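You operate a simulated robot arm through the tools that you are given. There is no shell and no other tool.

You run a simulated robot arm. Do the job below in one go: nothing can be reset, and whatever is moved stays where it is left.

Task
Empty the brown and green pots into the soil tub and stack them.
Fine: the green one inside the brown one, where that stood; leave the third pot; spill none.

Only the result counts: the job must be done as asked and must still hold three seconds after the hand-in. Knocking over, shifting, dropping, spilling or breaking anything else fails it.

Robot
A 6-joint arm with a fingered hand, fixed in place. Base frame: the origin is on the floor under the middle of its stand, x ahead of it, y to its left, z up. Readings come in mm, rad, newtons and seconds.
With the tool pointing down near the work surface it reaches from about 460 to 800 mm from the base axis. Its first joint turns from -2.897 to 2.897 rad. Payload 4 kg.
Tool frame: the origin (TCP) lies between the finger pads and is the grasp point; the fingertips stand 20 mm ahead of it; z points along the fingers, y is the line along which they close. The gripper opens to 140 mm; its body begins 54 mm behind the TCP. The gripper is a hand of 3 fingers: y runs from the thumb to the fingers, the wrist lies at [0, 0, -215] in the tool frame, and closing takes about 1.5 s.
Orientation is told as [roll, pitch, yaw] about the base's x, y, z axes, in that order, counted from this pose: with the fingers straight down and closing along the base's y, the tool's x points along the base's -x, its y along +y and its z along -z.

Tools
- The arm moves only by the tool arm_command. Its argument "increments" is a list of rows, each an object of numbers (a shift or turn left out is 0, a gripper value left out holds the last): "jaw": the closure, from 0 (fully open) to 1 (shut); "dx", "dy", "dz": the shift along the base's x, y, z in mm; "wx", "wy", "wz": the turn, a rotation vector about the base's x, y, z in rad. In form: [{"jaw": .., "dx": .., "dy": .., "dz": .., "wx": .., "wy": .., "wz": ..}, ...]. A call has 1 to 20 rows; each row shifts and turns the commanded pose from where the row before left it. A row lasts 0.2 s, in which the tool goes at most 50 mm and 0.15 rad; a call with a longer step from one row to the next is refused whole, and so is a gripper value outside its range. Where a pose cannot be reached the arm comes as near as it can. A force on the tool above 80 N (or 10 N above the force at the start of the call, whichever is more), or a blocked arm, ends the call early, and 0.2 s more pass. The fingers move at their own pace (about 45 mm/s each) and stop on an object; they squeeze with about 28 N. The grip force told is the motor's: it shows also when the fingers shut on nothing. Time passes only in rows, and 0.2 s behind the last, so rows that do not move let the fingers close. It gives the time, the measured TCP pose, the force on the tool (base axes), the opening and the grip force at its end, in the units of the frame above (readings bear some noise), with the torque about the TCP (base axes, N m) and any sound that the robot's microphone picked up, and new pictures: "show" is both (left out), scene, wrist or none.
- Cameras (640 x 400 px; columns grow to the right, rows downward): "scene" is fixed at [400.3, -650.3, 1415.6]; the picture's right is [0.98, -0.19, 0.00], its down [-0.14, -0.72, -0.68] and it looks along [0.13, 0.66, -0.74] (base axes); focal length 252 px, centre (320, 200). "wrist" rides on the gripper at [74, -43, -79] in the tool frame; the picture's right is [0.50, 0.87, 0.00], its down [-0.59, 0.34, -0.73] and it looks along [-0.64, 0.37, 0.68] (tool axes); focal length 275 px, centre (320, 200). There is no depth. A picture from a camera that has moved, and an enlarged one, comes with that camera's place and axes in the base frame and with its lens.
- move_column(by): moves the trunk up (or, below 0, down) by that many mm; the arm rides with it, the base frame stays. It gives what a move gives, with no picture.
- hand_shape(shape): the hand has 3 fingers and takes this shape, open, in about a second: jaw (thumb against the fingers, like two jaws); tri (thumb and two fingers); tip (a fingertip pinch); poke (one finger out to press); point (the index stretched); flat (the hand flat); cup (the hand cupped); fist (a fist). The gripper value then closes the fingers along that shape, each until it touches; the sizes above hold for jaw. It gives what a move gives, with no picture.
- zoom(camera, box): a new picture of the part [left, top, right, bottom] of that camera's present view, enlarged. It takes no simulated time.
- finish_job(): hands the job in; it is judged then, once.

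Nothing tells you positions but the pictures and the camera data. Unless the task says otherwise, let go and move clear before handing in.

The tools are called after "Emit:" as name(argument=value, ...) on one line, values as JSON. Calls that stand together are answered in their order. arm_command: Moves the arm, as the interface text tells. Its arguments: {"type":"object","properties":{"increments":{"type":"array","items":{"type":"object","properties":{"jaw":{"type":"number"},"dx":{"type":"number"},"dy":{"type":"number"},"dz":{"type":"number"},"wx":{"type":"number"},"wy":{"type":"number"},"wz":{"type":"number"}}}},"show":{"type":"string","enum":["both","scene","wrist","none"]}},"required":["increments"]} The other tools are called the same way: move_column (by) moves the trunk up or down; hand_shape (shape) gives the hand a shape; zoom (camera, box) takes an enlarged picture of a part of a camera's view; finish_job () hands the job in.

At the start:

```text
t: 0.0
tool_pos: [323.8, -312.6, 1214.5]
tool_rot: [0.001, 0.0, 0.0]
ft_force: [0.2, -0.8, -0.3]
moment: [0.01, -0.03, -0.02]
finger_gap: 139.9
grip_force: 0.2
shape: jaw
trunk travel left (down, up): [-200.0, 390.0]
```

scene: 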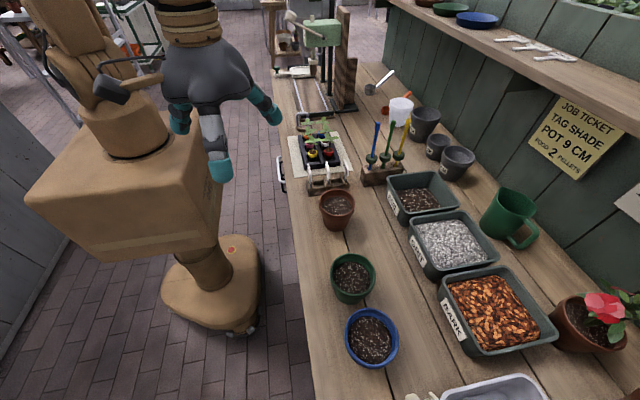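
wrist: 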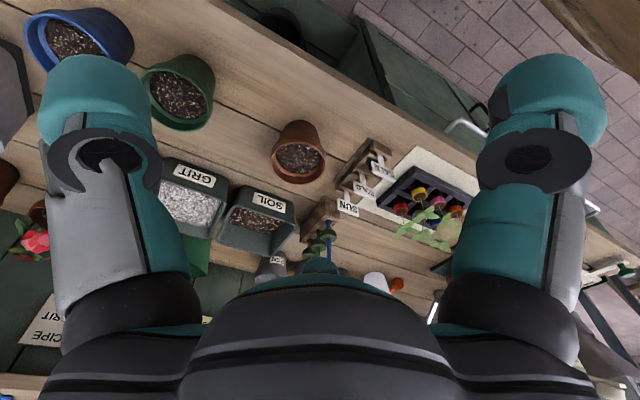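

I see three pots (brown, green, blue) on the bench's near edge and three tubs (soil, grit, bark) behind them. First I'll take enlarged pictures to locate things.

Emit:
zoom(camera="scene", box=[270, 150, 470, 275])

Emit:
zoom(camera="scene", box=[290, 230, 450, 380])

Emit:
zoom(camera="wrist", box=[120, 40, 400, 280])

```text
3.20 times, centred on (370, 212) of scene
camera zoom: at [400.3, -650.3, 1415.6], right [0.98, -0.19, 0.0], down [-0.14, -0.72, -0.68], along [0.13, 0.66, -0.74], focal length 805 px, centre (160, 160)
```

zoom: 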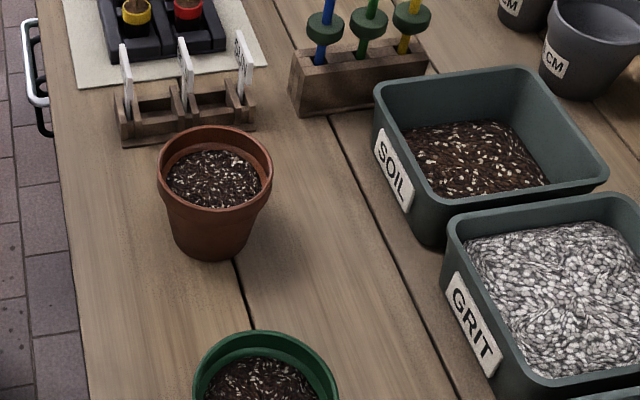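

```text
2.67 times, centred on (370, 305) of scene
camera zoom: at [400.3, -650.3, 1415.6], right [0.98, -0.19, 0.0], down [-0.14, -0.72, -0.68], along [0.13, 0.66, -0.74], focal length 671 px, centre (187, -80)
```

zoom: 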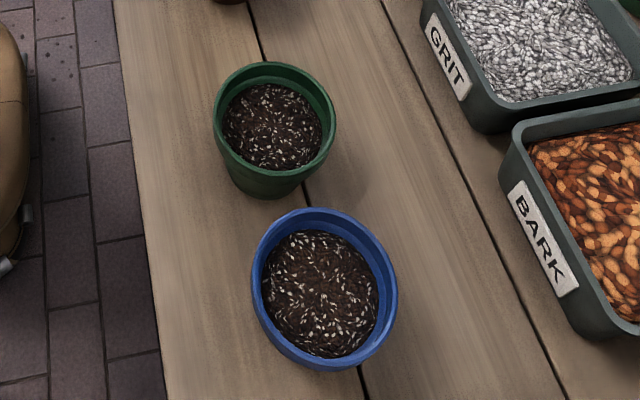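

```text
1.67 times, centred on (260, 160) of wrist
camera zoom: at [250.6, -355.7, 1294.1], right [-0.5, 0.87, 0.0], down [0.59, 0.34, 0.73], along [0.64, 0.37, -0.68], focal length 459 px, centre (420, 267)
```

zoom: 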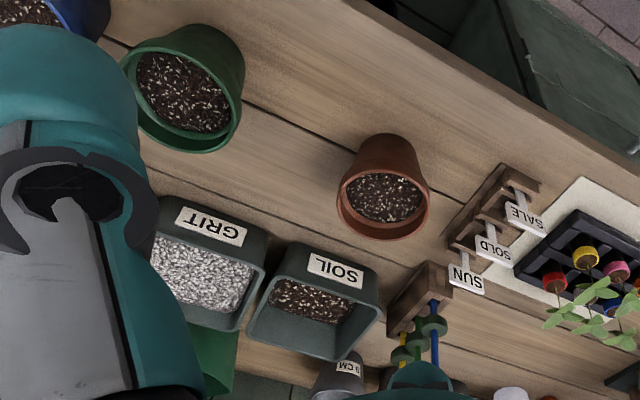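

The brown pot's rim is near (526, -239, 934), the green's near (510, -437, 934), and the bench top is at about z = 850. I'll zoom in to place the soil tub more accurately.

Emit:
zoom(camera="wrist", box=[200, 160, 320, 270])

Emit:
zoom(camera="scene", box=[370, 150, 470, 250])

Emit:
zoom(camera="scene", box=[20, 0, 300, 200])

```text
3.64 times, centred on (260, 215) of wrist
camera zoom: at [250.6, -355.7, 1294.1], right [-0.5, 0.87, 0.0], down [0.59, 0.34, 0.73], along [0.64, 0.37, -0.68], focal length 1001 px, centre (538, 146)
```

zoom: 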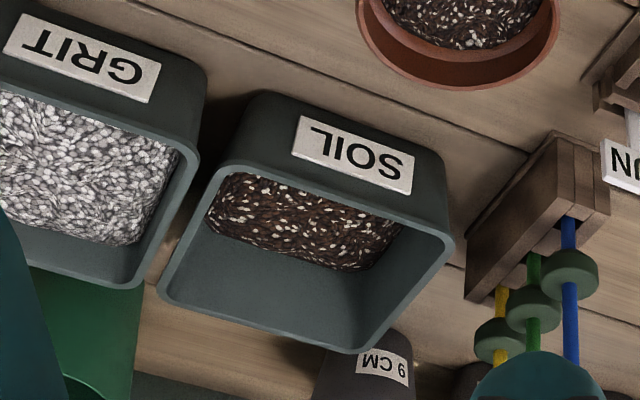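

```text
4.00 times, centred on (420, 200) of scene
camera zoom: at [400.3, -650.3, 1415.6], right [0.98, -0.19, 0.0], down [-0.14, -0.72, -0.68], along [0.13, 0.66, -0.74], focal length 1006 px, centre (-80, 200)
```

zoom: 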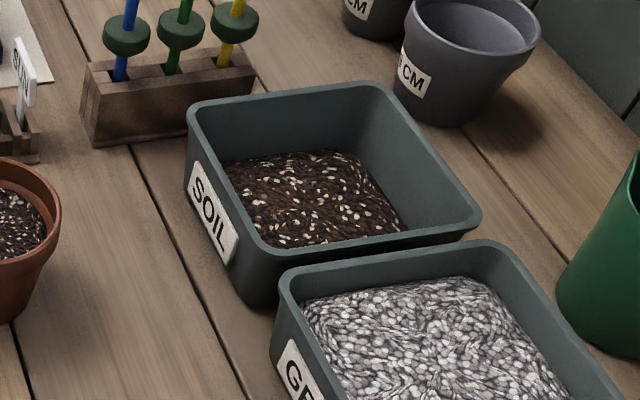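

```text
2.00 times, centred on (160, 100) of scene
camera zoom: at [400.3, -650.3, 1415.6], right [0.98, -0.19, 0.0], down [-0.14, -0.72, -0.68], along [0.13, 0.66, -0.74], focal length 503 px, centre (640, 400)
```

zoom: 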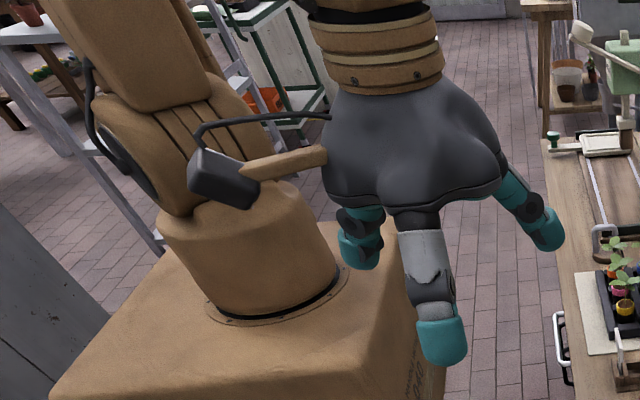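

The soil tub spans roughly x 680–855, y -300 to -150, with its rim at about z = 927. Before choosing a grasp I want to see how the fingers close, so I'll partly close the hand in free air.

Emit:
arm_command(increments=[{"jaw": 0.5}, {}, {}, {}, {}, {}, {}], show="both")

Emit:
zoom(camera="scene", box=[100, 40, 300, 200])

```text
t: 1.6
tool_pos: [323.7, -312.3, 1214.4]
tool_rot: [0.0, 0.0, 0.001]
ft_force: [0.6, -0.1, -0.6]
moment: [-0.02, 0.02, 0.0]
finger_gap: 70.3
grip_force: 0.1
shape: jaw
trunk travel left (down, up): [-200.0, 390.0]
camera wrist: at [250.6, -355.7, 1294.1], right [-0.5, 0.87, 0.0], down [0.59, 0.34, 0.73], along [0.64, 0.37, -0.68], focal length 275 px, centre (320, 200)
```

scene: 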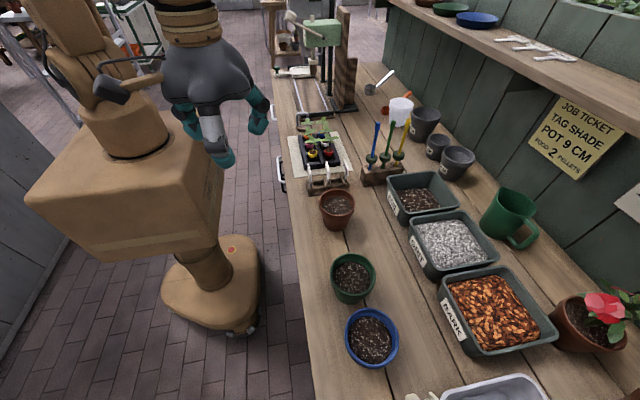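
wrist: 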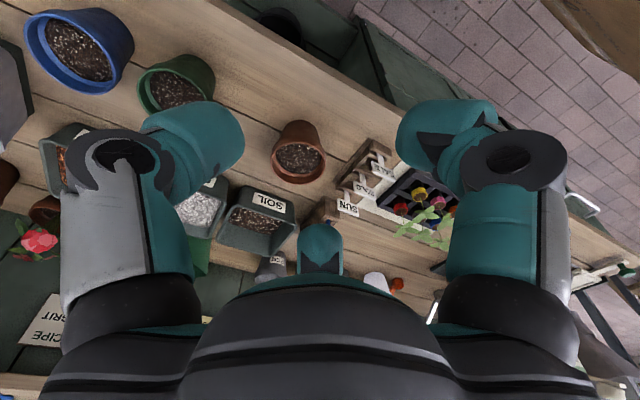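

```text
2.50 times, centred on (200, 120) of scene
camera zoom: at [400.3, -650.3, 1415.6], right [0.98, -0.19, 0.0], down [-0.14, -0.72, -0.68], along [0.13, 0.66, -0.74], focal length 629 px, centre (620, 400)
```

zoom: 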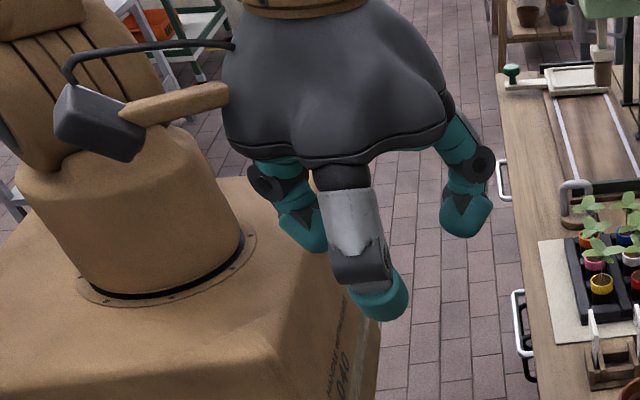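

In jaw shape the three fingers close like a three-jaw chuck. I'll look at the other shapes in free air to find one that suits a side grip.

Emit:
hand_shape(shape="tri")

Emit:
zoom(camera="scene", box=[100, 40, 300, 200])

Emit:
zoom(camera="wrist", box=[0, 0, 640, 400])

Emit:
hand_shape(shape="tip")

Emit:
zoom(camera="scene", box=[100, 40, 300, 200])

Emit:
zoom(camera="wrist", box=[0, 0, 640, 400])

Emit:
hand_shape(shape="cup")

Emit:
zoom(camera="scene", box=[100, 40, 300, 200])

Emit:
zoom(camera="wrist", box=[0, 0, 640, 400])

```text
t: 2.5
tool_pos: [325.5, -313.0, 1215.7]
tool_rot: [0.0, 0.0, 0.0]
ft_force: [-0.3, 0.0, 0.6]
moment: [0.02, 0.02, -0.02]
finger_gap: 139.7
grip_force: 0.0
shape: tri
trunk travel left (down, up): [-200.0, 390.0]
```

```text
2.50 times, centred on (200, 120) of scene
camera zoom: at [400.3, -650.3, 1415.6], right [0.98, -0.19, 0.0], down [-0.14, -0.72, -0.68], along [0.13, 0.66, -0.74], focal length 629 px, centre (620, 400)
```

zoom: 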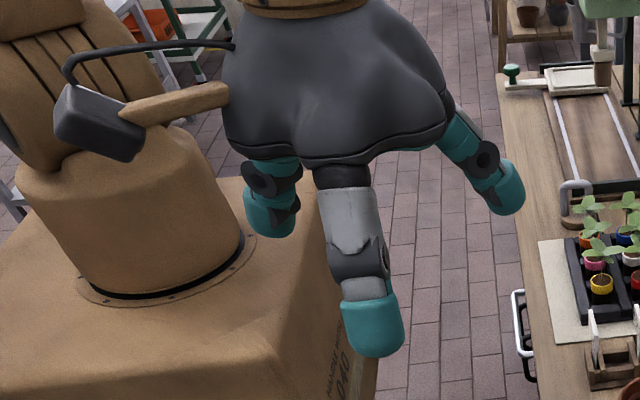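

```text
1.00 times, centred on (320, 200) of wrist (not enlarged: the box is as wide or as high as the picture)
camera zoom: at [250.6, -355.7, 1294.1], right [-0.5, 0.87, 0.0], down [0.59, 0.34, 0.73], along [0.64, 0.37, -0.68], focal length 275 px, centre (320, 200)
```

zoom: 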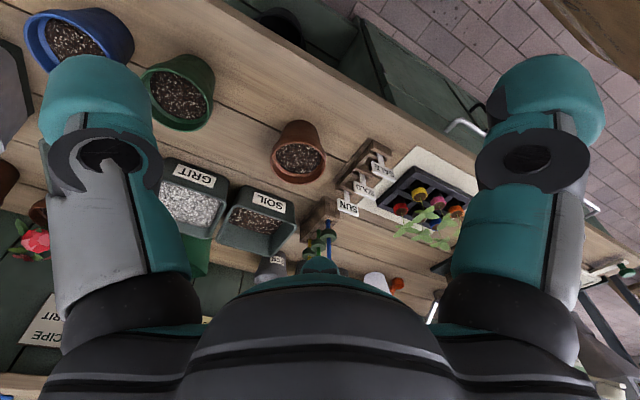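

```text
t: 3.4
tool_pos: [325.4, -312.3, 1215.2]
tool_rot: [0.002, 0.001, 0.001]
ft_force: [1.1, -0.6, -0.1]
moment: [-0.02, 0.0, -0.01]
finger_gap: 139.7
grip_force: 0.1
shape: tip
trunk travel left (down, up): [-200.0, 390.0]
```

```text
2.50 times, centred on (200, 120) of scene
camera zoom: at [400.3, -650.3, 1415.6], right [0.98, -0.19, 0.0], down [-0.14, -0.72, -0.68], along [0.13, 0.66, -0.74], focal length 629 px, centre (620, 400)
```

zoom: 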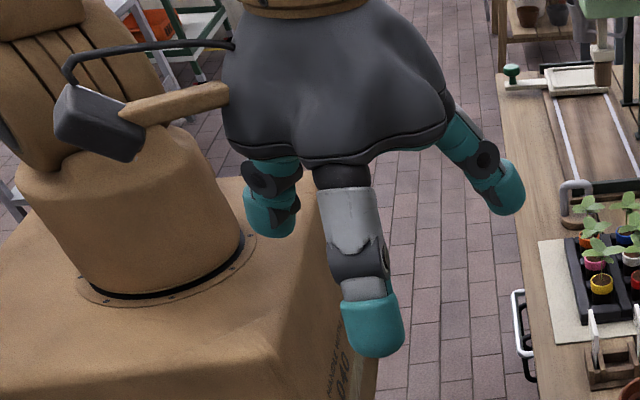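

```text
1.00 times, centred on (320, 200) of wrist (not enlarged: the box is as wide or as high as the picture)
camera zoom: at [250.6, -355.7, 1294.1], right [-0.5, 0.87, 0.0], down [0.59, 0.34, 0.73], along [0.64, 0.37, -0.68], focal length 275 px, centre (320, 200)
```

zoom: 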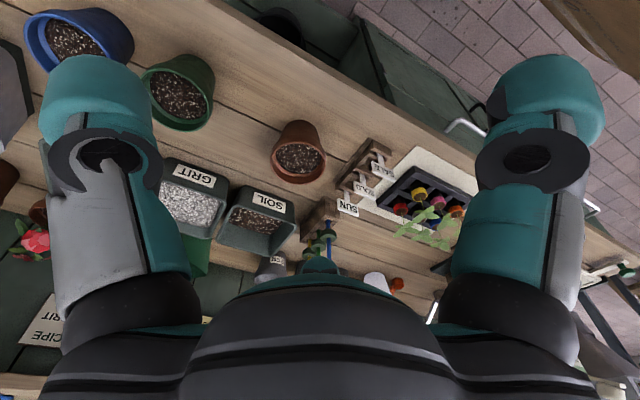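

```text
t: 4.3
tool_pos: [325.8, -312.9, 1213.1]
tool_rot: [-0.001, 0.001, -0.001]
ft_force: [-0.1, 1.0, -0.6]
moment: [-0.02, 0.01, -0.01]
finger_gap: 60.0
grip_force: 0.1
shape: cup
trunk travel left (down, up): [-200.0, 390.0]
```

```text
2.50 times, centred on (200, 120) of scene
camera zoom: at [400.3, -650.3, 1415.6], right [0.98, -0.19, 0.0], down [-0.14, -0.72, -0.68], along [0.13, 0.66, -0.74], focal length 629 px, centre (620, 400)
```

zoom: 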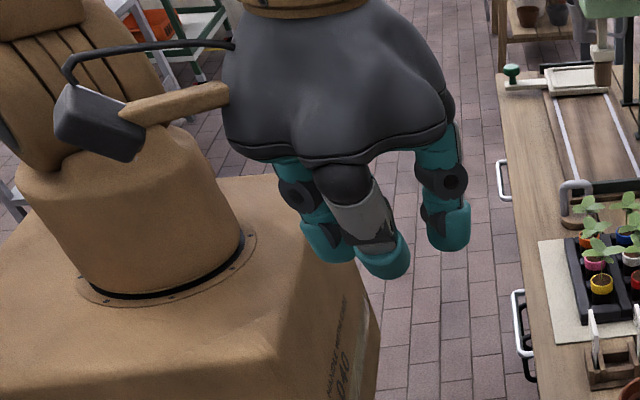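

```text
1.00 times, centred on (320, 200) of wrist (not enlarged: the box is as wide or as high as the picture)
camera zoom: at [250.6, -355.7, 1294.1], right [-0.5, 0.87, 0.0], down [0.59, 0.34, 0.73], along [0.64, 0.37, -0.68], focal length 275 px, centre (320, 200)
```

zoom: 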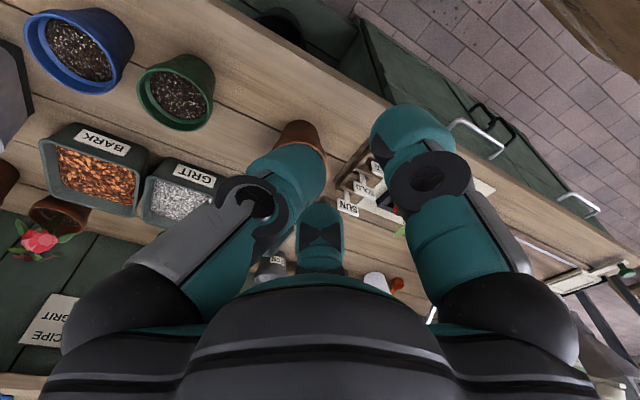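

Jaw, tri and tip look the same when open, so I'll see how tip and tri close.

Emit:
hand_shape(shape="tip")

Emit:
arm_command(increments=[{"jaw": 0.6}, {}, {}, {}, {}, {}, {}, {}], show="wrist")

Emit:
zoom(camera="scene", box=[100, 40, 300, 200])

Emit:
hand_shape(shape="tri")

Emit:
arm_command(increments=[{"jaw": 0.6}, {}, {}, {}, {}, {}, {}, {}], show="wrist")

Emit:
zoom(camera="scene", box=[100, 40, 300, 200])

Emit:
hand_shape(shape="point")

Emit:
zoom(camera="scene", box=[100, 40, 300, 200])

Emit:
zoom(camera="wrist", box=[0, 0, 640, 400])

```text
t: 5.2
tool_pos: [324.2, -313.9, 1214.9]
tool_rot: [0.001, 0.0, 0.001]
ft_force: [-0.6, -0.3, 0.2]
moment: [0.0, -0.03, 0.02]
finger_gap: 139.9
grip_force: 0.0
shape: tip
trunk travel left (down, up): [-200.0, 390.0]
```

```text
t: 7.0
tool_pos: [324.3, -313.2, 1213.6]
tool_rot: [0.001, 0.0, -0.001]
ft_force: [-0.2, 0.5, 0.4]
moment: [-0.01, -0.01, -0.02]
finger_gap: 56.3
grip_force: 0.1
shape: tip
trunk travel left (down, up): [-200.0, 390.0]
camera wrist: at [250.6, -355.7, 1294.1], right [-0.5, 0.87, 0.0], down [0.59, 0.34, 0.73], along [0.64, 0.37, -0.68], focal length 275 px, centre (320, 200)
```

wrist: 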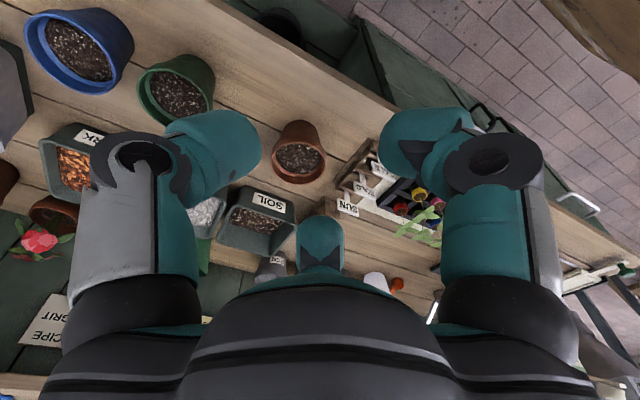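

```text
2.50 times, centred on (200, 120) of scene
camera zoom: at [400.3, -650.3, 1415.6], right [0.98, -0.19, 0.0], down [-0.14, -0.72, -0.68], along [0.13, 0.66, -0.74], focal length 629 px, centre (620, 400)
```

zoom: 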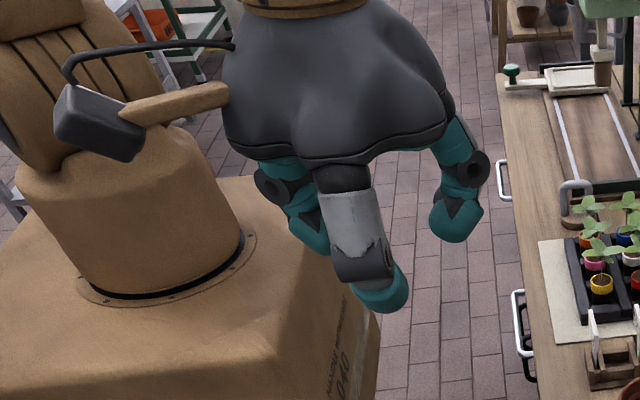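

```text
t: 7.9
tool_pos: [324.5, -312.6, 1214.2]
tool_rot: [0.001, -0.001, 0.0]
ft_force: [0.4, 0.5, 0.3]
moment: [0.02, -0.02, 0.02]
finger_gap: 140.0
grip_force: 0.1
shape: tri
trunk travel left (down, up): [-200.0, 390.0]
```

```text
t: 9.7
tool_pos: [325.1, -313.2, 1213.6]
tool_rot: [0.001, 0.001, 0.001]
ft_force: [0.0, 0.4, 0.2]
moment: [0.01, 0.03, 0.0]
finger_gap: 56.1
grip_force: 0.1
shape: tri
trunk travel left (down, up): [-200.0, 390.0]
camera wrist: at [250.6, -355.7, 1294.1], right [-0.5, 0.87, 0.0], down [0.59, 0.34, 0.73], along [0.64, 0.37, -0.68], focal length 275 px, centre (320, 200)
```

wrist: 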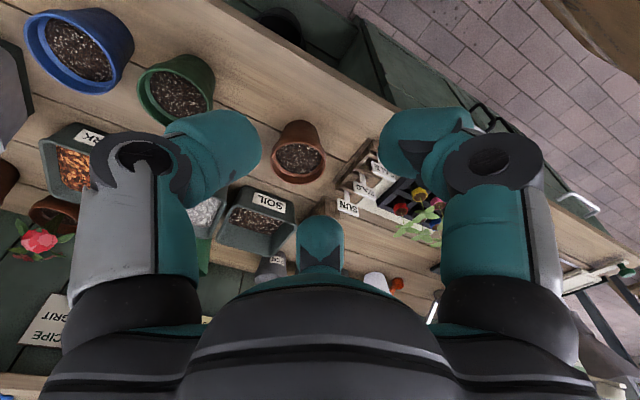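

```text
2.50 times, centred on (200, 120) of scene
camera zoom: at [400.3, -650.3, 1415.6], right [0.98, -0.19, 0.0], down [-0.14, -0.72, -0.68], along [0.13, 0.66, -0.74], focal length 629 px, centre (620, 400)
```

zoom: 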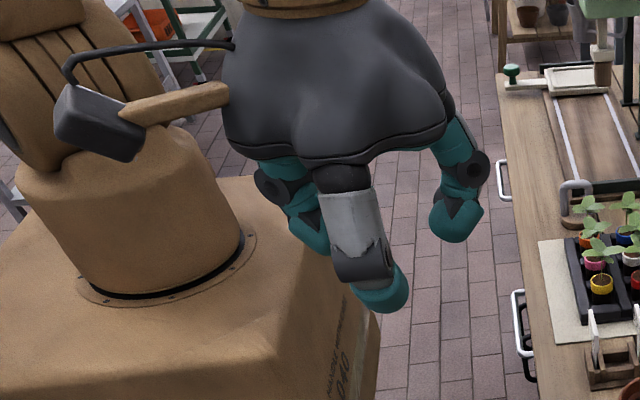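

```text
t: 10.6
tool_pos: [324.8, -313.6, 1214.5]
tool_rot: [0.0, 0.001, 0.001]
ft_force: [-0.2, 0.8, 0.2]
moment: [0.01, -0.01, 0.0]
finger_gap: 0.0
grip_force: 0.2
shape: point
trunk travel left (down, up): [-200.0, 390.0]
```

```text
2.50 times, centred on (200, 120) of scene
camera zoom: at [400.3, -650.3, 1415.6], right [0.98, -0.19, 0.0], down [-0.14, -0.72, -0.68], along [0.13, 0.66, -0.74], focal length 629 px, centre (620, 400)
```

zoom: 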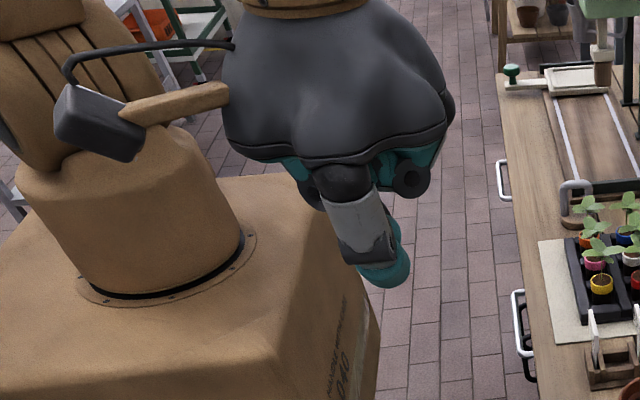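

```text
1.00 times, centred on (320, 200) of wrist (not enlarged: the box is as wide or as high as the picture)
camera zoom: at [250.6, -355.7, 1294.1], right [-0.5, 0.87, 0.0], down [0.59, 0.34, 0.73], along [0.64, 0.37, -0.68], focal length 275 px, centre (320, 200)
```

zoom: 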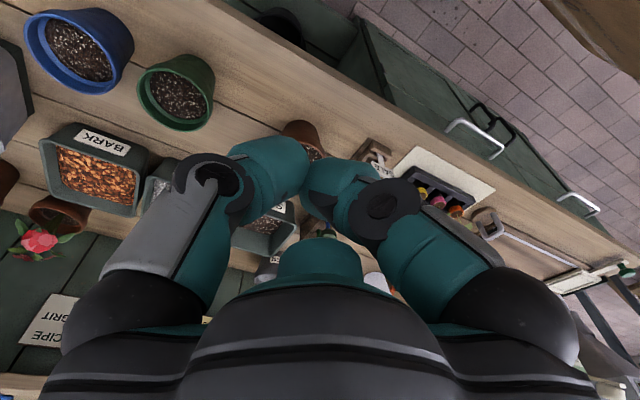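

All gripping shapes act as a three-finger chuck, so I'll take each pot by its rim from above and tip it outward over the tub. First comes a dry run of the pouring swing, empty-handed and well above everything.

Emit:
hand_shape(shape="jaw")

Emit:
arm_command(increments=[{"jaw": 0, "dx": 24, "dy": 6.5, "wz": 0.143}, {"dx": 24, "dy": 6.5, "wz": 0.143}, {"dx": 24, "dy": 6.5, "wz": 0.143}, {"dx": 24, "dy": 6.5, "wz": 0.143}, {"dx": 24, "dy": 6.5, "wz": 0.143}, {"dx": 24, "dy": 6.5, "wz": 0.143}, {"dx": 24, "dy": 6.5, "wz": 0.143}, {"dx": 24, "dy": 6.5, "wz": 0.143}, {"dx": 24, "dy": 6.5, "wz": 0.142}, {"dx": 24, "dy": 6.5, "dz": -5}, {"dx": 24, "dy": 6.5, "dz": -5}, {"dx": 24, "dy": 6.5, "dz": -5}, {"dx": 24, "dy": 6.5, "dz": -5}, {"dx": 24, "dy": 6.5, "dz": -5}, {"dx": 24, "dy": 6.5, "dz": -5}, {"dx": 16, "dy": 6, "dz": -5}, {}], show="both")

```text
t: 11.5
tool_pos: [324.3, -312.8, 1213.1]
tool_rot: [-0.001, 0.001, 0.002]
ft_force: [-0.2, -0.3, 0.4]
moment: [0.02, 0.0, -0.03]
finger_gap: 139.8
grip_force: 0.1
shape: jaw
trunk travel left (down, up): [-200.0, 390.0]
```

```text
t: 15.1
tool_pos: [707.7, -149.5, 1179.8]
tool_rot: [-0.002, 0.019, 1.09]
ft_force: [0.1, 0.7, 0.0]
moment: [0.01, 0.04, -0.02]
finger_gap: 140.0
grip_force: 0.0
shape: jaw
out of reach, approached as far as the arm can: row 7, 8, 9
trunk travel left (down, up): [-200.0, 390.0]
camera wrist: at [712.0, -233.1, 1261.6], right [-1.0, -0.04, 0.01], down [-0.02, 0.69, 0.72], along [-0.04, 0.72, -0.69], focal length 275 px, centre (320, 200)
```

scene: 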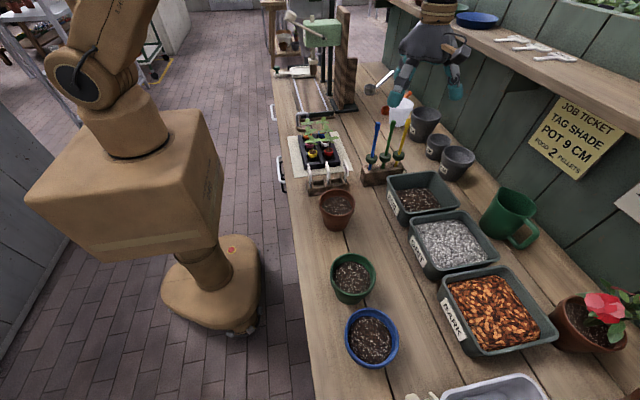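
wrist: 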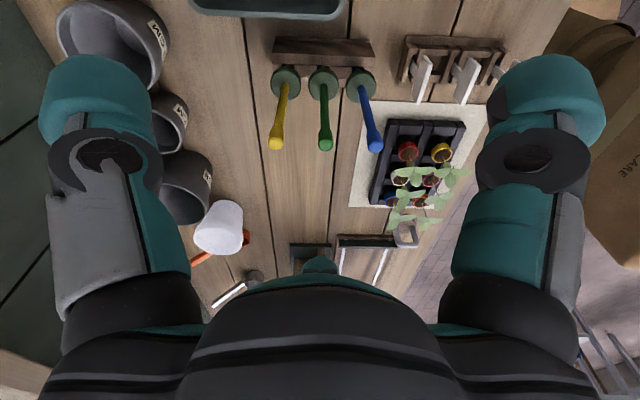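

The arm reached an orientation limit turning that way and drifted toward +y. I'll turn the hand the other way (one finger outward, camera on the upper side when tipped) while moving back over the tub, still high.

Emit:
arm_command(increments=[{"dx": -2, "dy": -6, "dz": -3, "wz": -0.14}, {"dx": -2, "dy": -6, "dz": -3, "wz": -0.14}, {"dx": -2, "dy": -6, "dz": -3, "wz": -0.14}, {"dx": -2, "dy": -6, "dz": -3, "wz": -0.14}, {"dx": -2, "dy": -6, "dz": -3, "wz": -0.14}, {"dx": -2, "dy": -6, "dz": -3, "wz": -0.14}, {"dx": -2, "dy": -6, "dz": -3, "wz": -0.14}, {"dx": -2, "dy": -6, "dz": -3, "wz": -0.14}, {"wz": -0.14}, {"wz": -0.14}, {"wz": -0.14}, {"wz": -0.14}, {"wz": -0.14}, {"wz": -0.14}, {"wz": -0.14}, {"wz": -0.14}, {"wz": -0.14}, {"wz": -0.14}, {"wz": -0.14}, {"wz": -0.14}], show="scene")

```text
t: 19.3
tool_pos: [691.7, -198.2, 1153.7]
tool_rot: [-0.004, 0.019, -1.711]
ft_force: [0.6, 0.3, -0.7]
moment: [-0.01, 0.0, -0.04]
finger_gap: 139.8
grip_force: 0.1
shape: jaw
trunk travel left (down, up): [-200.0, 390.0]
```

scene: 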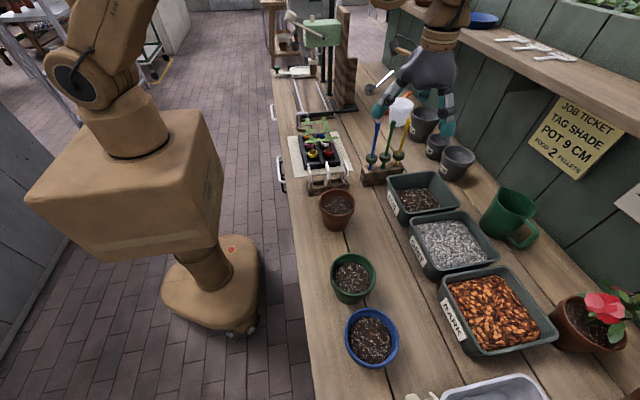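

That direction works. I'll finish the turn to the planned orientation and level the tool.

Emit:
arm_command(increments=[{"wz": -0.132}, {"wz": -0.132}, {"wz": -0.132}, {"wz": -0.132}, {"wz": -0.132}, {"wz": -0.132}, {"wz": -0.132}, {"wz": -0.132}, {"wz": -0.132}, {"wy": -0.019, "wx": 0.003}], show="scene")

```text
t: 21.5
tool_pos: [691.5, -198.5, 1154.8]
tool_rot: [-0.002, 0.039, -2.899]
ft_force: [0.1, 0.5, 0.6]
moment: [-0.04, -0.01, 0.01]
finger_gap: 139.9
grip_force: 0.0
shape: jaw
trunk travel left (down, up): [-200.0, 390.0]
```

scene: 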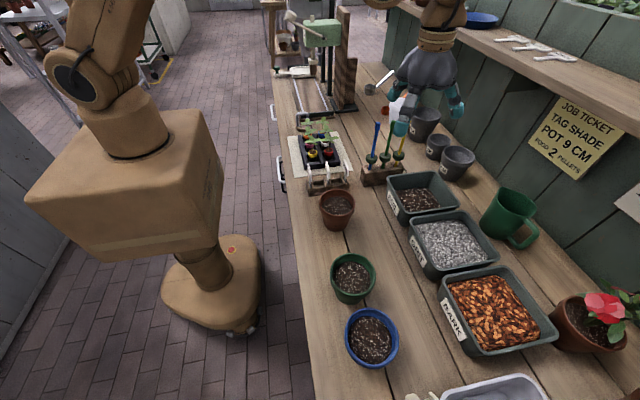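

The tool-down pose is good. Now I'll dry-run the outward tip toward horizontal, still high above the bench.

Emit:
arm_command(increments=[{"wx": -0.009, "wy": 0.038}, {"wx": -0.0399, "wy": -0.1394}, {"wx": -0.0399, "wy": -0.1394}, {"wx": -0.0399, "wy": -0.1394}, {"wx": -0.0399, "wy": -0.1394}, {"wx": -0.0399, "wy": -0.1394}, {"wx": -0.0399, "wy": -0.1394}, {"wx": -0.0399, "wy": -0.1394}, {"wx": -0.0399, "wy": -0.1394}, {"wx": -0.0399, "wy": -0.1394}, {"wx": -0.0399, "wy": -0.1394}, {"wx": -0.033, "wy": -0.1163}, {}], show="both")

```text
t: 24.3
tool_pos: [692.8, -195.5, 1156.9]
tool_rot: [1.48, 1.046, -1.919]
ft_force: [-0.5, 0.2, -1.0]
moment: [0.02, -0.03, 0.0]
finger_gap: 140.0
grip_force: 0.0
shape: jaw
trunk travel left (down, up): [-200.0, 390.0]
camera wrist: at [637.9, -103.2, 1203.5], right [-0.1, -0.49, 0.86], down [-0.88, -0.37, -0.31], along [0.47, -0.79, -0.4], focal length 275 px, centre (320, 200)
```

scene: 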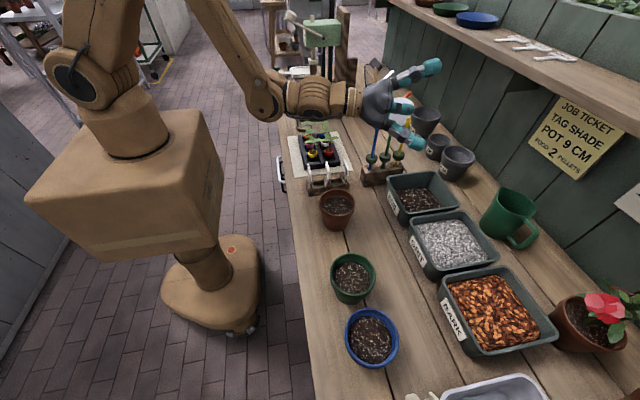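
wrist: 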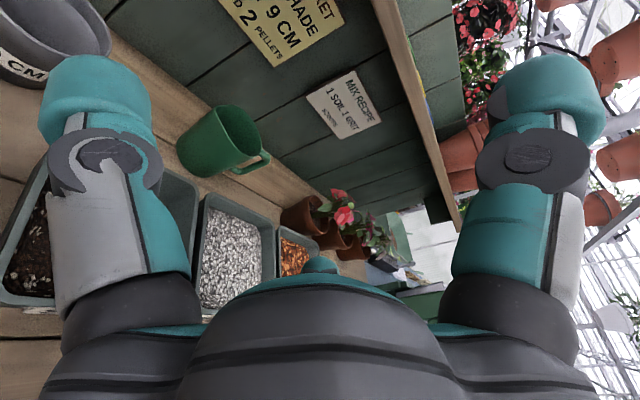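

Horizontal is reachable. I'll test tipping further, to about 45° above horizontal.

Emit:
arm_command(increments=[{"wx": -0.036, "wy": -0.1259}, {"wx": -0.036, "wy": -0.1259}, {"wx": -0.036, "wy": -0.1259}, {"wx": -0.036, "wy": -0.1259}, {"wx": -0.036, "wy": -0.1259}, {"wx": -0.036, "wy": -0.1259}, {}], show="both")

```text
t: 25.9
tool_pos: [691.7, -201.9, 1155.6]
tool_rot: [2.639, 0.714, -1.006]
ft_force: [-0.1, 0.5, 0.0]
moment: [0.01, 0.01, 0.0]
finger_gap: 139.9
grip_force: 0.1
shape: jaw
out of reach, approached as far as the arm can: row 1
trunk travel left (down, up): [-200.0, 390.0]
camera wrist: at [629.2, -105.5, 1137.1], right [-0.7, -0.32, 0.64], down [-0.48, -0.46, -0.75], along [0.53, -0.83, 0.17], focal length 275 px, centre (320, 200)
```

scene: 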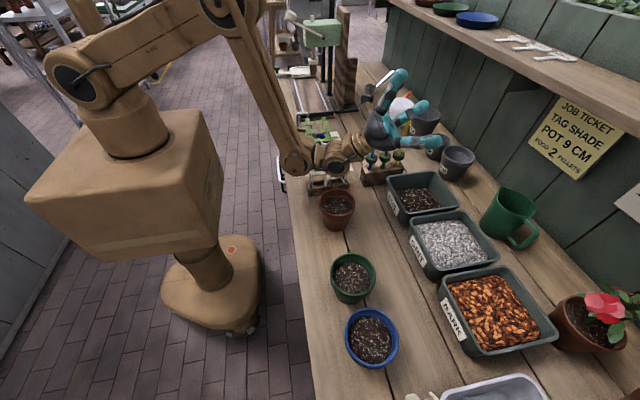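
wrist: 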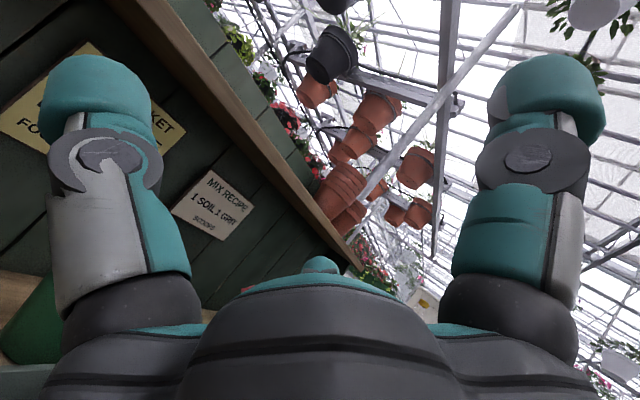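

The swing is reachable, but the tall dibbers (tops about z = 1070 near y = -110) sit on the side where the camera would go. I'll return to tool-down and turn the hand so the camera swings to the clear -y side.

Emit:
arm_command(increments=[{"wx": 0.0399, "wy": 0.1394}, {"wx": 0.0399, "wy": 0.1394}, {"wx": 0.0399, "wy": 0.1394}, {"wx": 0.0399, "wy": 0.1394}, {"wx": 0.0399, "wy": 0.1394}, {"wx": 0.0399, "wy": 0.1394}, {"wx": 0.0399, "wy": 0.1394}, {"wx": 0.0399, "wy": 0.1394}, {"wx": 0.0399, "wy": 0.1394}, {"wx": 0.0399, "wy": 0.1394}, {"wx": 0.0399, "wy": 0.1394}, {"wx": 0.0399, "wy": 0.1394}, {"wx": 0.0399, "wy": 0.1394}, {"wx": 0.0399, "wy": 0.1394}, {"wx": 0.0399, "wy": 0.1394}, {}], show="none")

```text
t: 29.3
tool_pos: [690.3, -203.1, 1156.5]
tool_rot: [0.075, 0.089, -2.896]
ft_force: [0.6, 0.6, 0.6]
moment: [-0.01, 0.02, -0.01]
finger_gap: 140.1
grip_force: 0.1
shape: jaw
trunk travel left (down, up): [-200.0, 390.0]
```

Emit:
arm_command(increments=[{"wx": 0.051, "wy": 0.1045}, {"wz": 0.145, "dx": -9, "dy": -2}, {"wz": 0.145, "dx": -9, "dy": -2}, {"wz": 0.145, "dx": -9, "dy": -2}, {"wz": 0.145, "dx": -9, "dy": -2}, {"wz": 0.145, "dx": -9, "dy": -2}, {"wz": 0.145, "dx": -9, "dy": -2}, {"wz": 0.145, "dx": -9, "dy": -2}, {"wz": 0.145, "dx": -9, "dy": -2}, {"wz": 0.145, "dx": -9, "dy": -2}, {"wz": 0.145, "dx": -9, "dy": -2}, {"wz": 0.145, "dx": -9, "dy": -2}, {"wz": 0.145, "dx": -9, "dy": -2}, {"wz": 0.145, "dx": -9, "dy": -2}, {"wz": 0.145, "dx": -9, "dy": -2}, {"wz": 0.145, "dx": -9, "dy": -2}, {"wz": 0.145, "dx": -9, "dy": -2}, {"wz": 0.145, "dx": -9, "dy": -2}, {"wz": 0.145, "dx": -9, "dy": -2}, {"wz": 0.145}], show="none")

Emit:
arm_command(increments=[{"wz": 0.145}, {"wz": 0.145}, {"wz": 0.145}, {"wz": 0.145}, {"wz": 0.145}, {"wz": 0.145}, {"wz": 0.14}, {}], show="both")

```text
t: 33.5
tool_pos: [529.0, -238.6, 1155.5]
tool_rot: [0.002, 0.001, -0.141]
ft_force: [-0.1, 0.2, 0.2]
moment: [-0.01, 0.0, -0.01]
finger_gap: 140.0
grip_force: 0.1
shape: jaw
trunk travel left (down, up): [-200.0, 390.0]
```

```text
t: 35.3
tool_pos: [529.3, -238.1, 1155.8]
tool_rot: [0.003, 0.001, 0.87]
ft_force: [0.1, 0.4, -0.2]
moment: [-0.02, -0.01, -0.04]
finger_gap: 139.9
grip_force: 0.1
shape: jaw
trunk travel left (down, up): [-200.0, 390.0]
camera wrist: at [514.4, -322.2, 1235.6], right [-0.98, 0.18, 0.0], down [0.12, 0.67, 0.73], along [0.13, 0.72, -0.68], focal length 275 px, centre (320, 200)
```

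scene: 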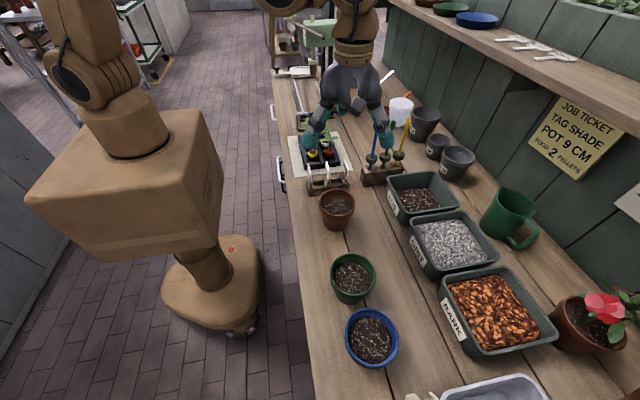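
wrist: 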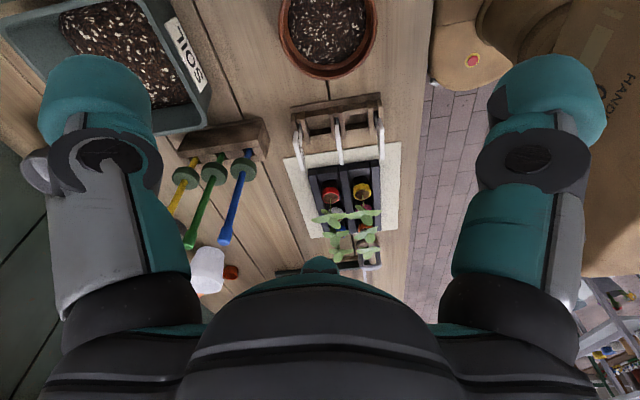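

The hand is above the brown pot with the planned orientation. I'll lower partway with the fingers slightly narrowed and check alignment against the rim.

Emit:
arm_command(increments=[{"jaw": 0.14, "dx": -3, "dy": -1, "dz": -22}, {"dz": -22}, {"dz": -22}, {"dz": -22}, {"dz": -22}, {"dz": -22}, {"dz": -22}, {}], show="both")

Emit:
zoom(camera="scene", box=[270, 100, 430, 240])

```text
t: 37.1
tool_pos: [523.7, -239.2, 1001.5]
tool_rot: [0.001, 0.003, 0.867]
ft_force: [-0.5, 0.2, 0.3]
moment: [0.01, -0.01, -0.03]
finger_gap: 120.6
grip_force: 0.1
shape: jaw
trunk travel left (down, up): [-200.0, 390.0]
camera wrist: at [510.1, -322.9, 1082.4], right [-0.98, 0.18, 0.0], down [0.12, 0.67, 0.73], along [0.13, 0.72, -0.68], focal length 275 px, centre (320, 200)
```

scene: 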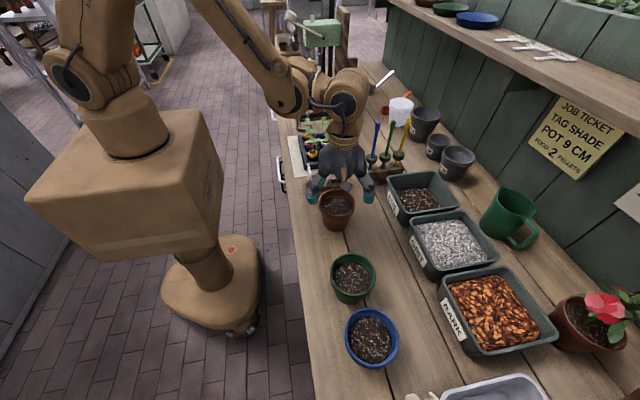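
wrist: 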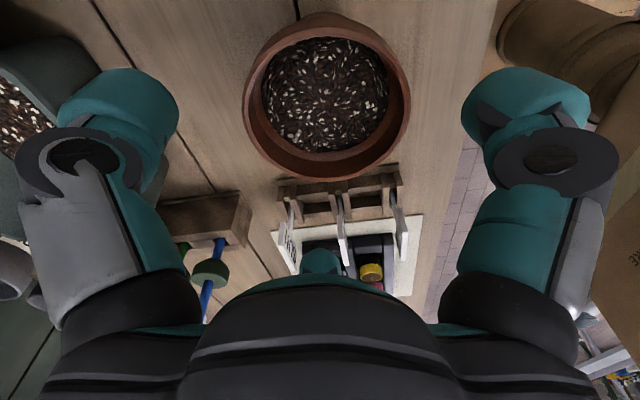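

```text
2.86 times, centred on (350, 170) of scene
camera zoom: at [400.3, -650.3, 1415.6], right [0.98, -0.19, 0.0], down [-0.14, -0.72, -0.68], along [0.13, 0.66, -0.74], focal length 719 px, centre (234, 286)
```

zoom: 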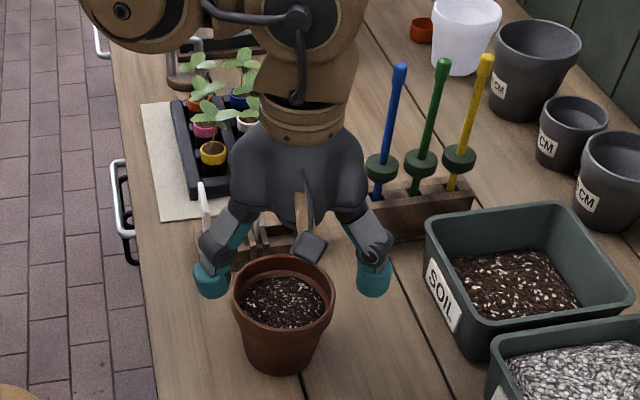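

Emit:
zoom(camera="wrist", box=[220, 0, 440, 200])

```text
2.00 times, centred on (330, 100) of wrist
camera zoom: at [510.1, -322.9, 1082.4], right [-0.98, 0.18, 0.0], down [0.12, 0.67, 0.73], along [0.13, 0.72, -0.68], focal length 551 px, centre (300, 400)
```

zoom: 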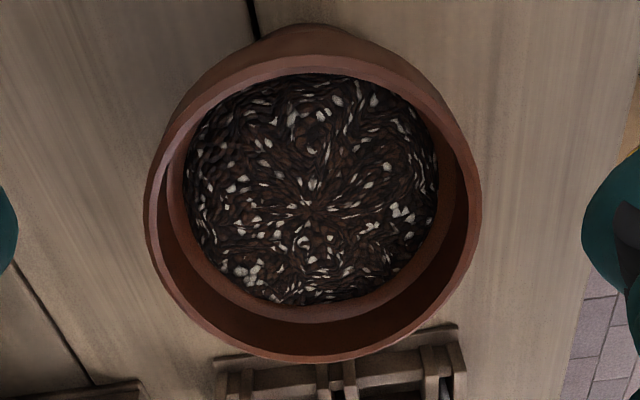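

Emit:
zoom(camera="scene", box=[310, 180, 366, 236])

Emit:
zoom(camera="scene", box=[322, 246, 386, 310])

Emit:
zoom(camera="scene", box=[340, 304, 404, 368])

```text
7.14 times, centred on (338, 208) of scene
camera zoom: at [400.3, -650.3, 1415.6], right [0.98, -0.19, 0.0], down [-0.14, -0.72, -0.68], along [0.13, 0.66, -0.74], focal length 1796 px, centre (191, 143)
```

zoom: 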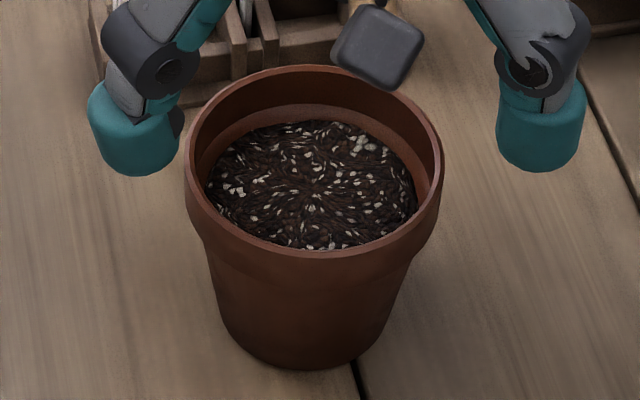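

```text
6.25 times, centred on (354, 278) of scene
camera zoom: at [400.3, -650.3, 1415.6], right [0.98, -0.19, 0.0], down [-0.14, -0.72, -0.68], along [0.13, 0.66, -0.74], focal length 1572 px, centre (108, -288)
```

zoom: 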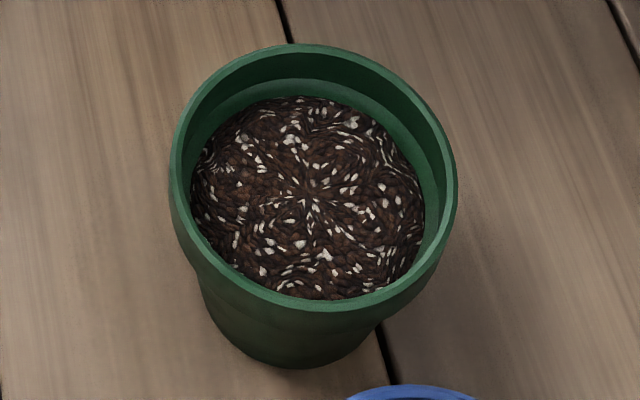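

```text
6.25 times, centred on (372, 336) of scene
camera zoom: at [400.3, -650.3, 1415.6], right [0.98, -0.19, 0.0], down [-0.14, -0.72, -0.68], along [0.13, 0.66, -0.74], focal length 1572 px, centre (-5, -650)
```

zoom: 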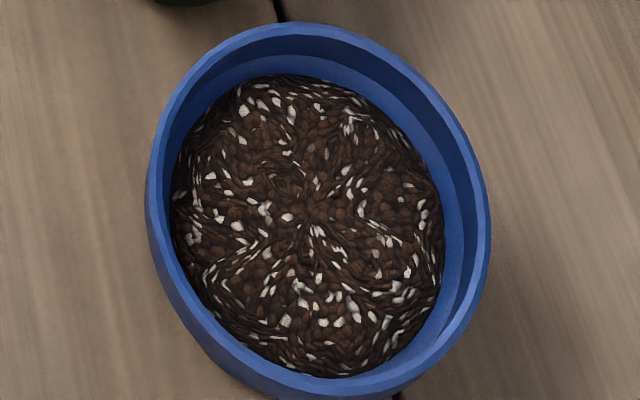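

The view puts the brown rim centre at about (522, -239), with the rim between z = 935 and 945. I'll shift slightly, lower to just above the rim and check again.

Emit:
arm_command(increments=[{"dx": -3.5, "dy": -0.8, "dz": -15}, {"dz": -15}, {"dz": -13}, {}], show="wrist")

Emit:
zoom(camera="scene", box=[300, 160, 380, 240])

Emit:
zoom(camera="wrist", box=[180, 60, 460, 240])

```text
t: 38.1
tool_pos: [524.3, -238.9, 958.8]
tool_rot: [0.003, 0.002, 0.865]
ft_force: [0.0, 0.1, 0.2]
moment: [0.0, 0.02, -0.01]
finger_gap: 120.7
grip_force: 0.0
shape: jaw
trunk travel left (down, up): [-200.0, 390.0]
camera wrist: at [508.6, -323.2, 1038.5], right [-0.98, 0.18, 0.0], down [0.12, 0.67, 0.73], along [0.13, 0.72, -0.68], focal length 275 px, centre (320, 200)
```

wrist: 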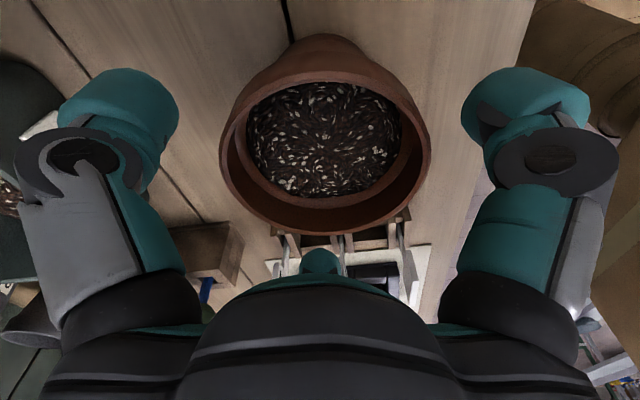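

```text
5.00 times, centred on (340, 200) of scene
camera zoom: at [400.3, -650.3, 1415.6], right [0.98, -0.19, 0.0], down [-0.14, -0.72, -0.68], along [0.13, 0.66, -0.74], focal length 1258 px, centre (220, 200)
```

zoom: 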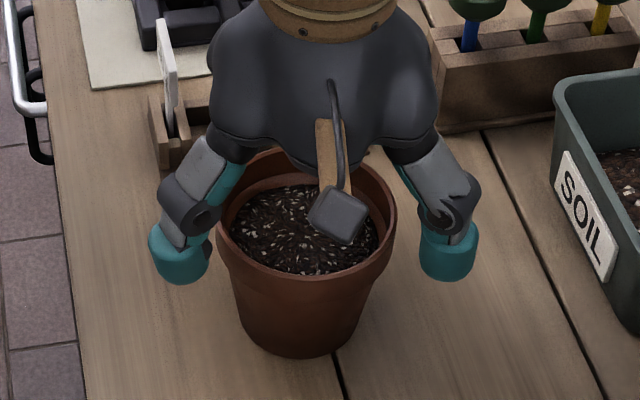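

```text
2.22 times, centred on (320, 150) of wrist
camera zoom: at [508.6, -323.2, 1038.5], right [-0.98, 0.18, 0.0], down [0.12, 0.67, 0.73], along [0.13, 0.72, -0.68], focal length 612 px, centre (320, 311)
```

zoom: 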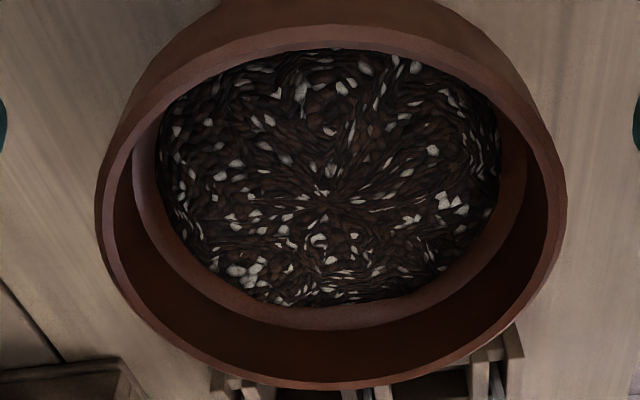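

The rim is at about z = 944 and the centre at (521.6, -239.8), with fingers clear all round. I'll fine-align, go down to just below rim height, and close gently.

Emit:
arm_command(increments=[{"dx": -2.2, "dy": -0.8, "dz": -7}, {"dz": -7}, {"dz": -6}, {}, {"jaw": 0.25}, {}, {}], show="both")

Emit:
zoom(camera="scene", box=[300, 160, 380, 240])

```text
t: 39.7
tool_pos: [522.0, -240.6, 939.1]
tool_rot: [0.002, 0.003, 0.866]
ft_force: [-0.1, 0.0, 1.4]
moment: [-0.01, 0.04, 0.0]
finger_gap: 105.7
grip_force: 0.2
shape: jaw
trunk travel left (down, up): [-200.0, 390.0]
camera wrist: at [506.1, -325.0, 1018.0], right [-0.98, 0.18, 0.0], down [0.12, 0.67, 0.73], along [0.13, 0.72, -0.68], focal length 275 px, centre (320, 200)
```

scene: 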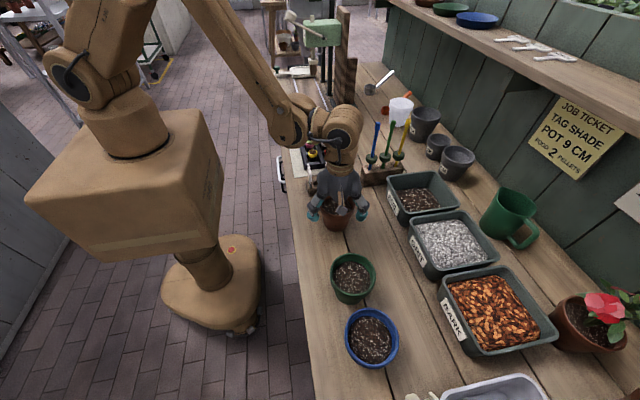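
wrist: 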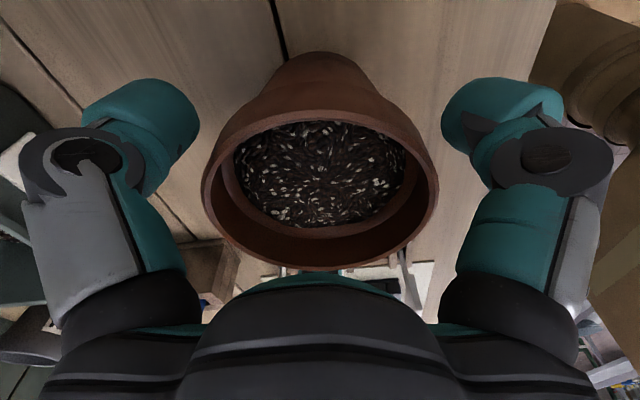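

```text
5.00 times, centred on (340, 200) of scene
camera zoom: at [400.3, -650.3, 1415.6], right [0.98, -0.19, 0.0], down [-0.14, -0.72, -0.68], along [0.13, 0.66, -0.74], focal length 1258 px, centre (220, 200)
```

zoom: 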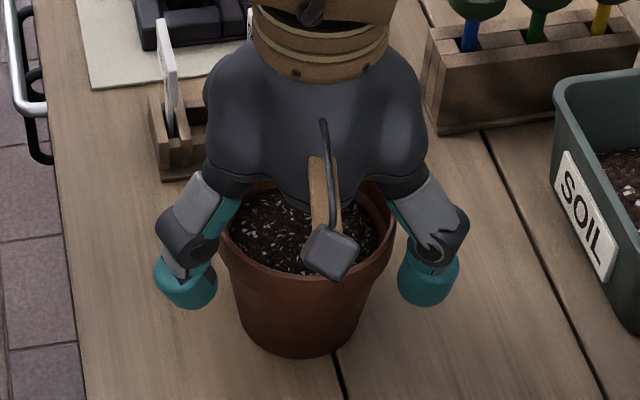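

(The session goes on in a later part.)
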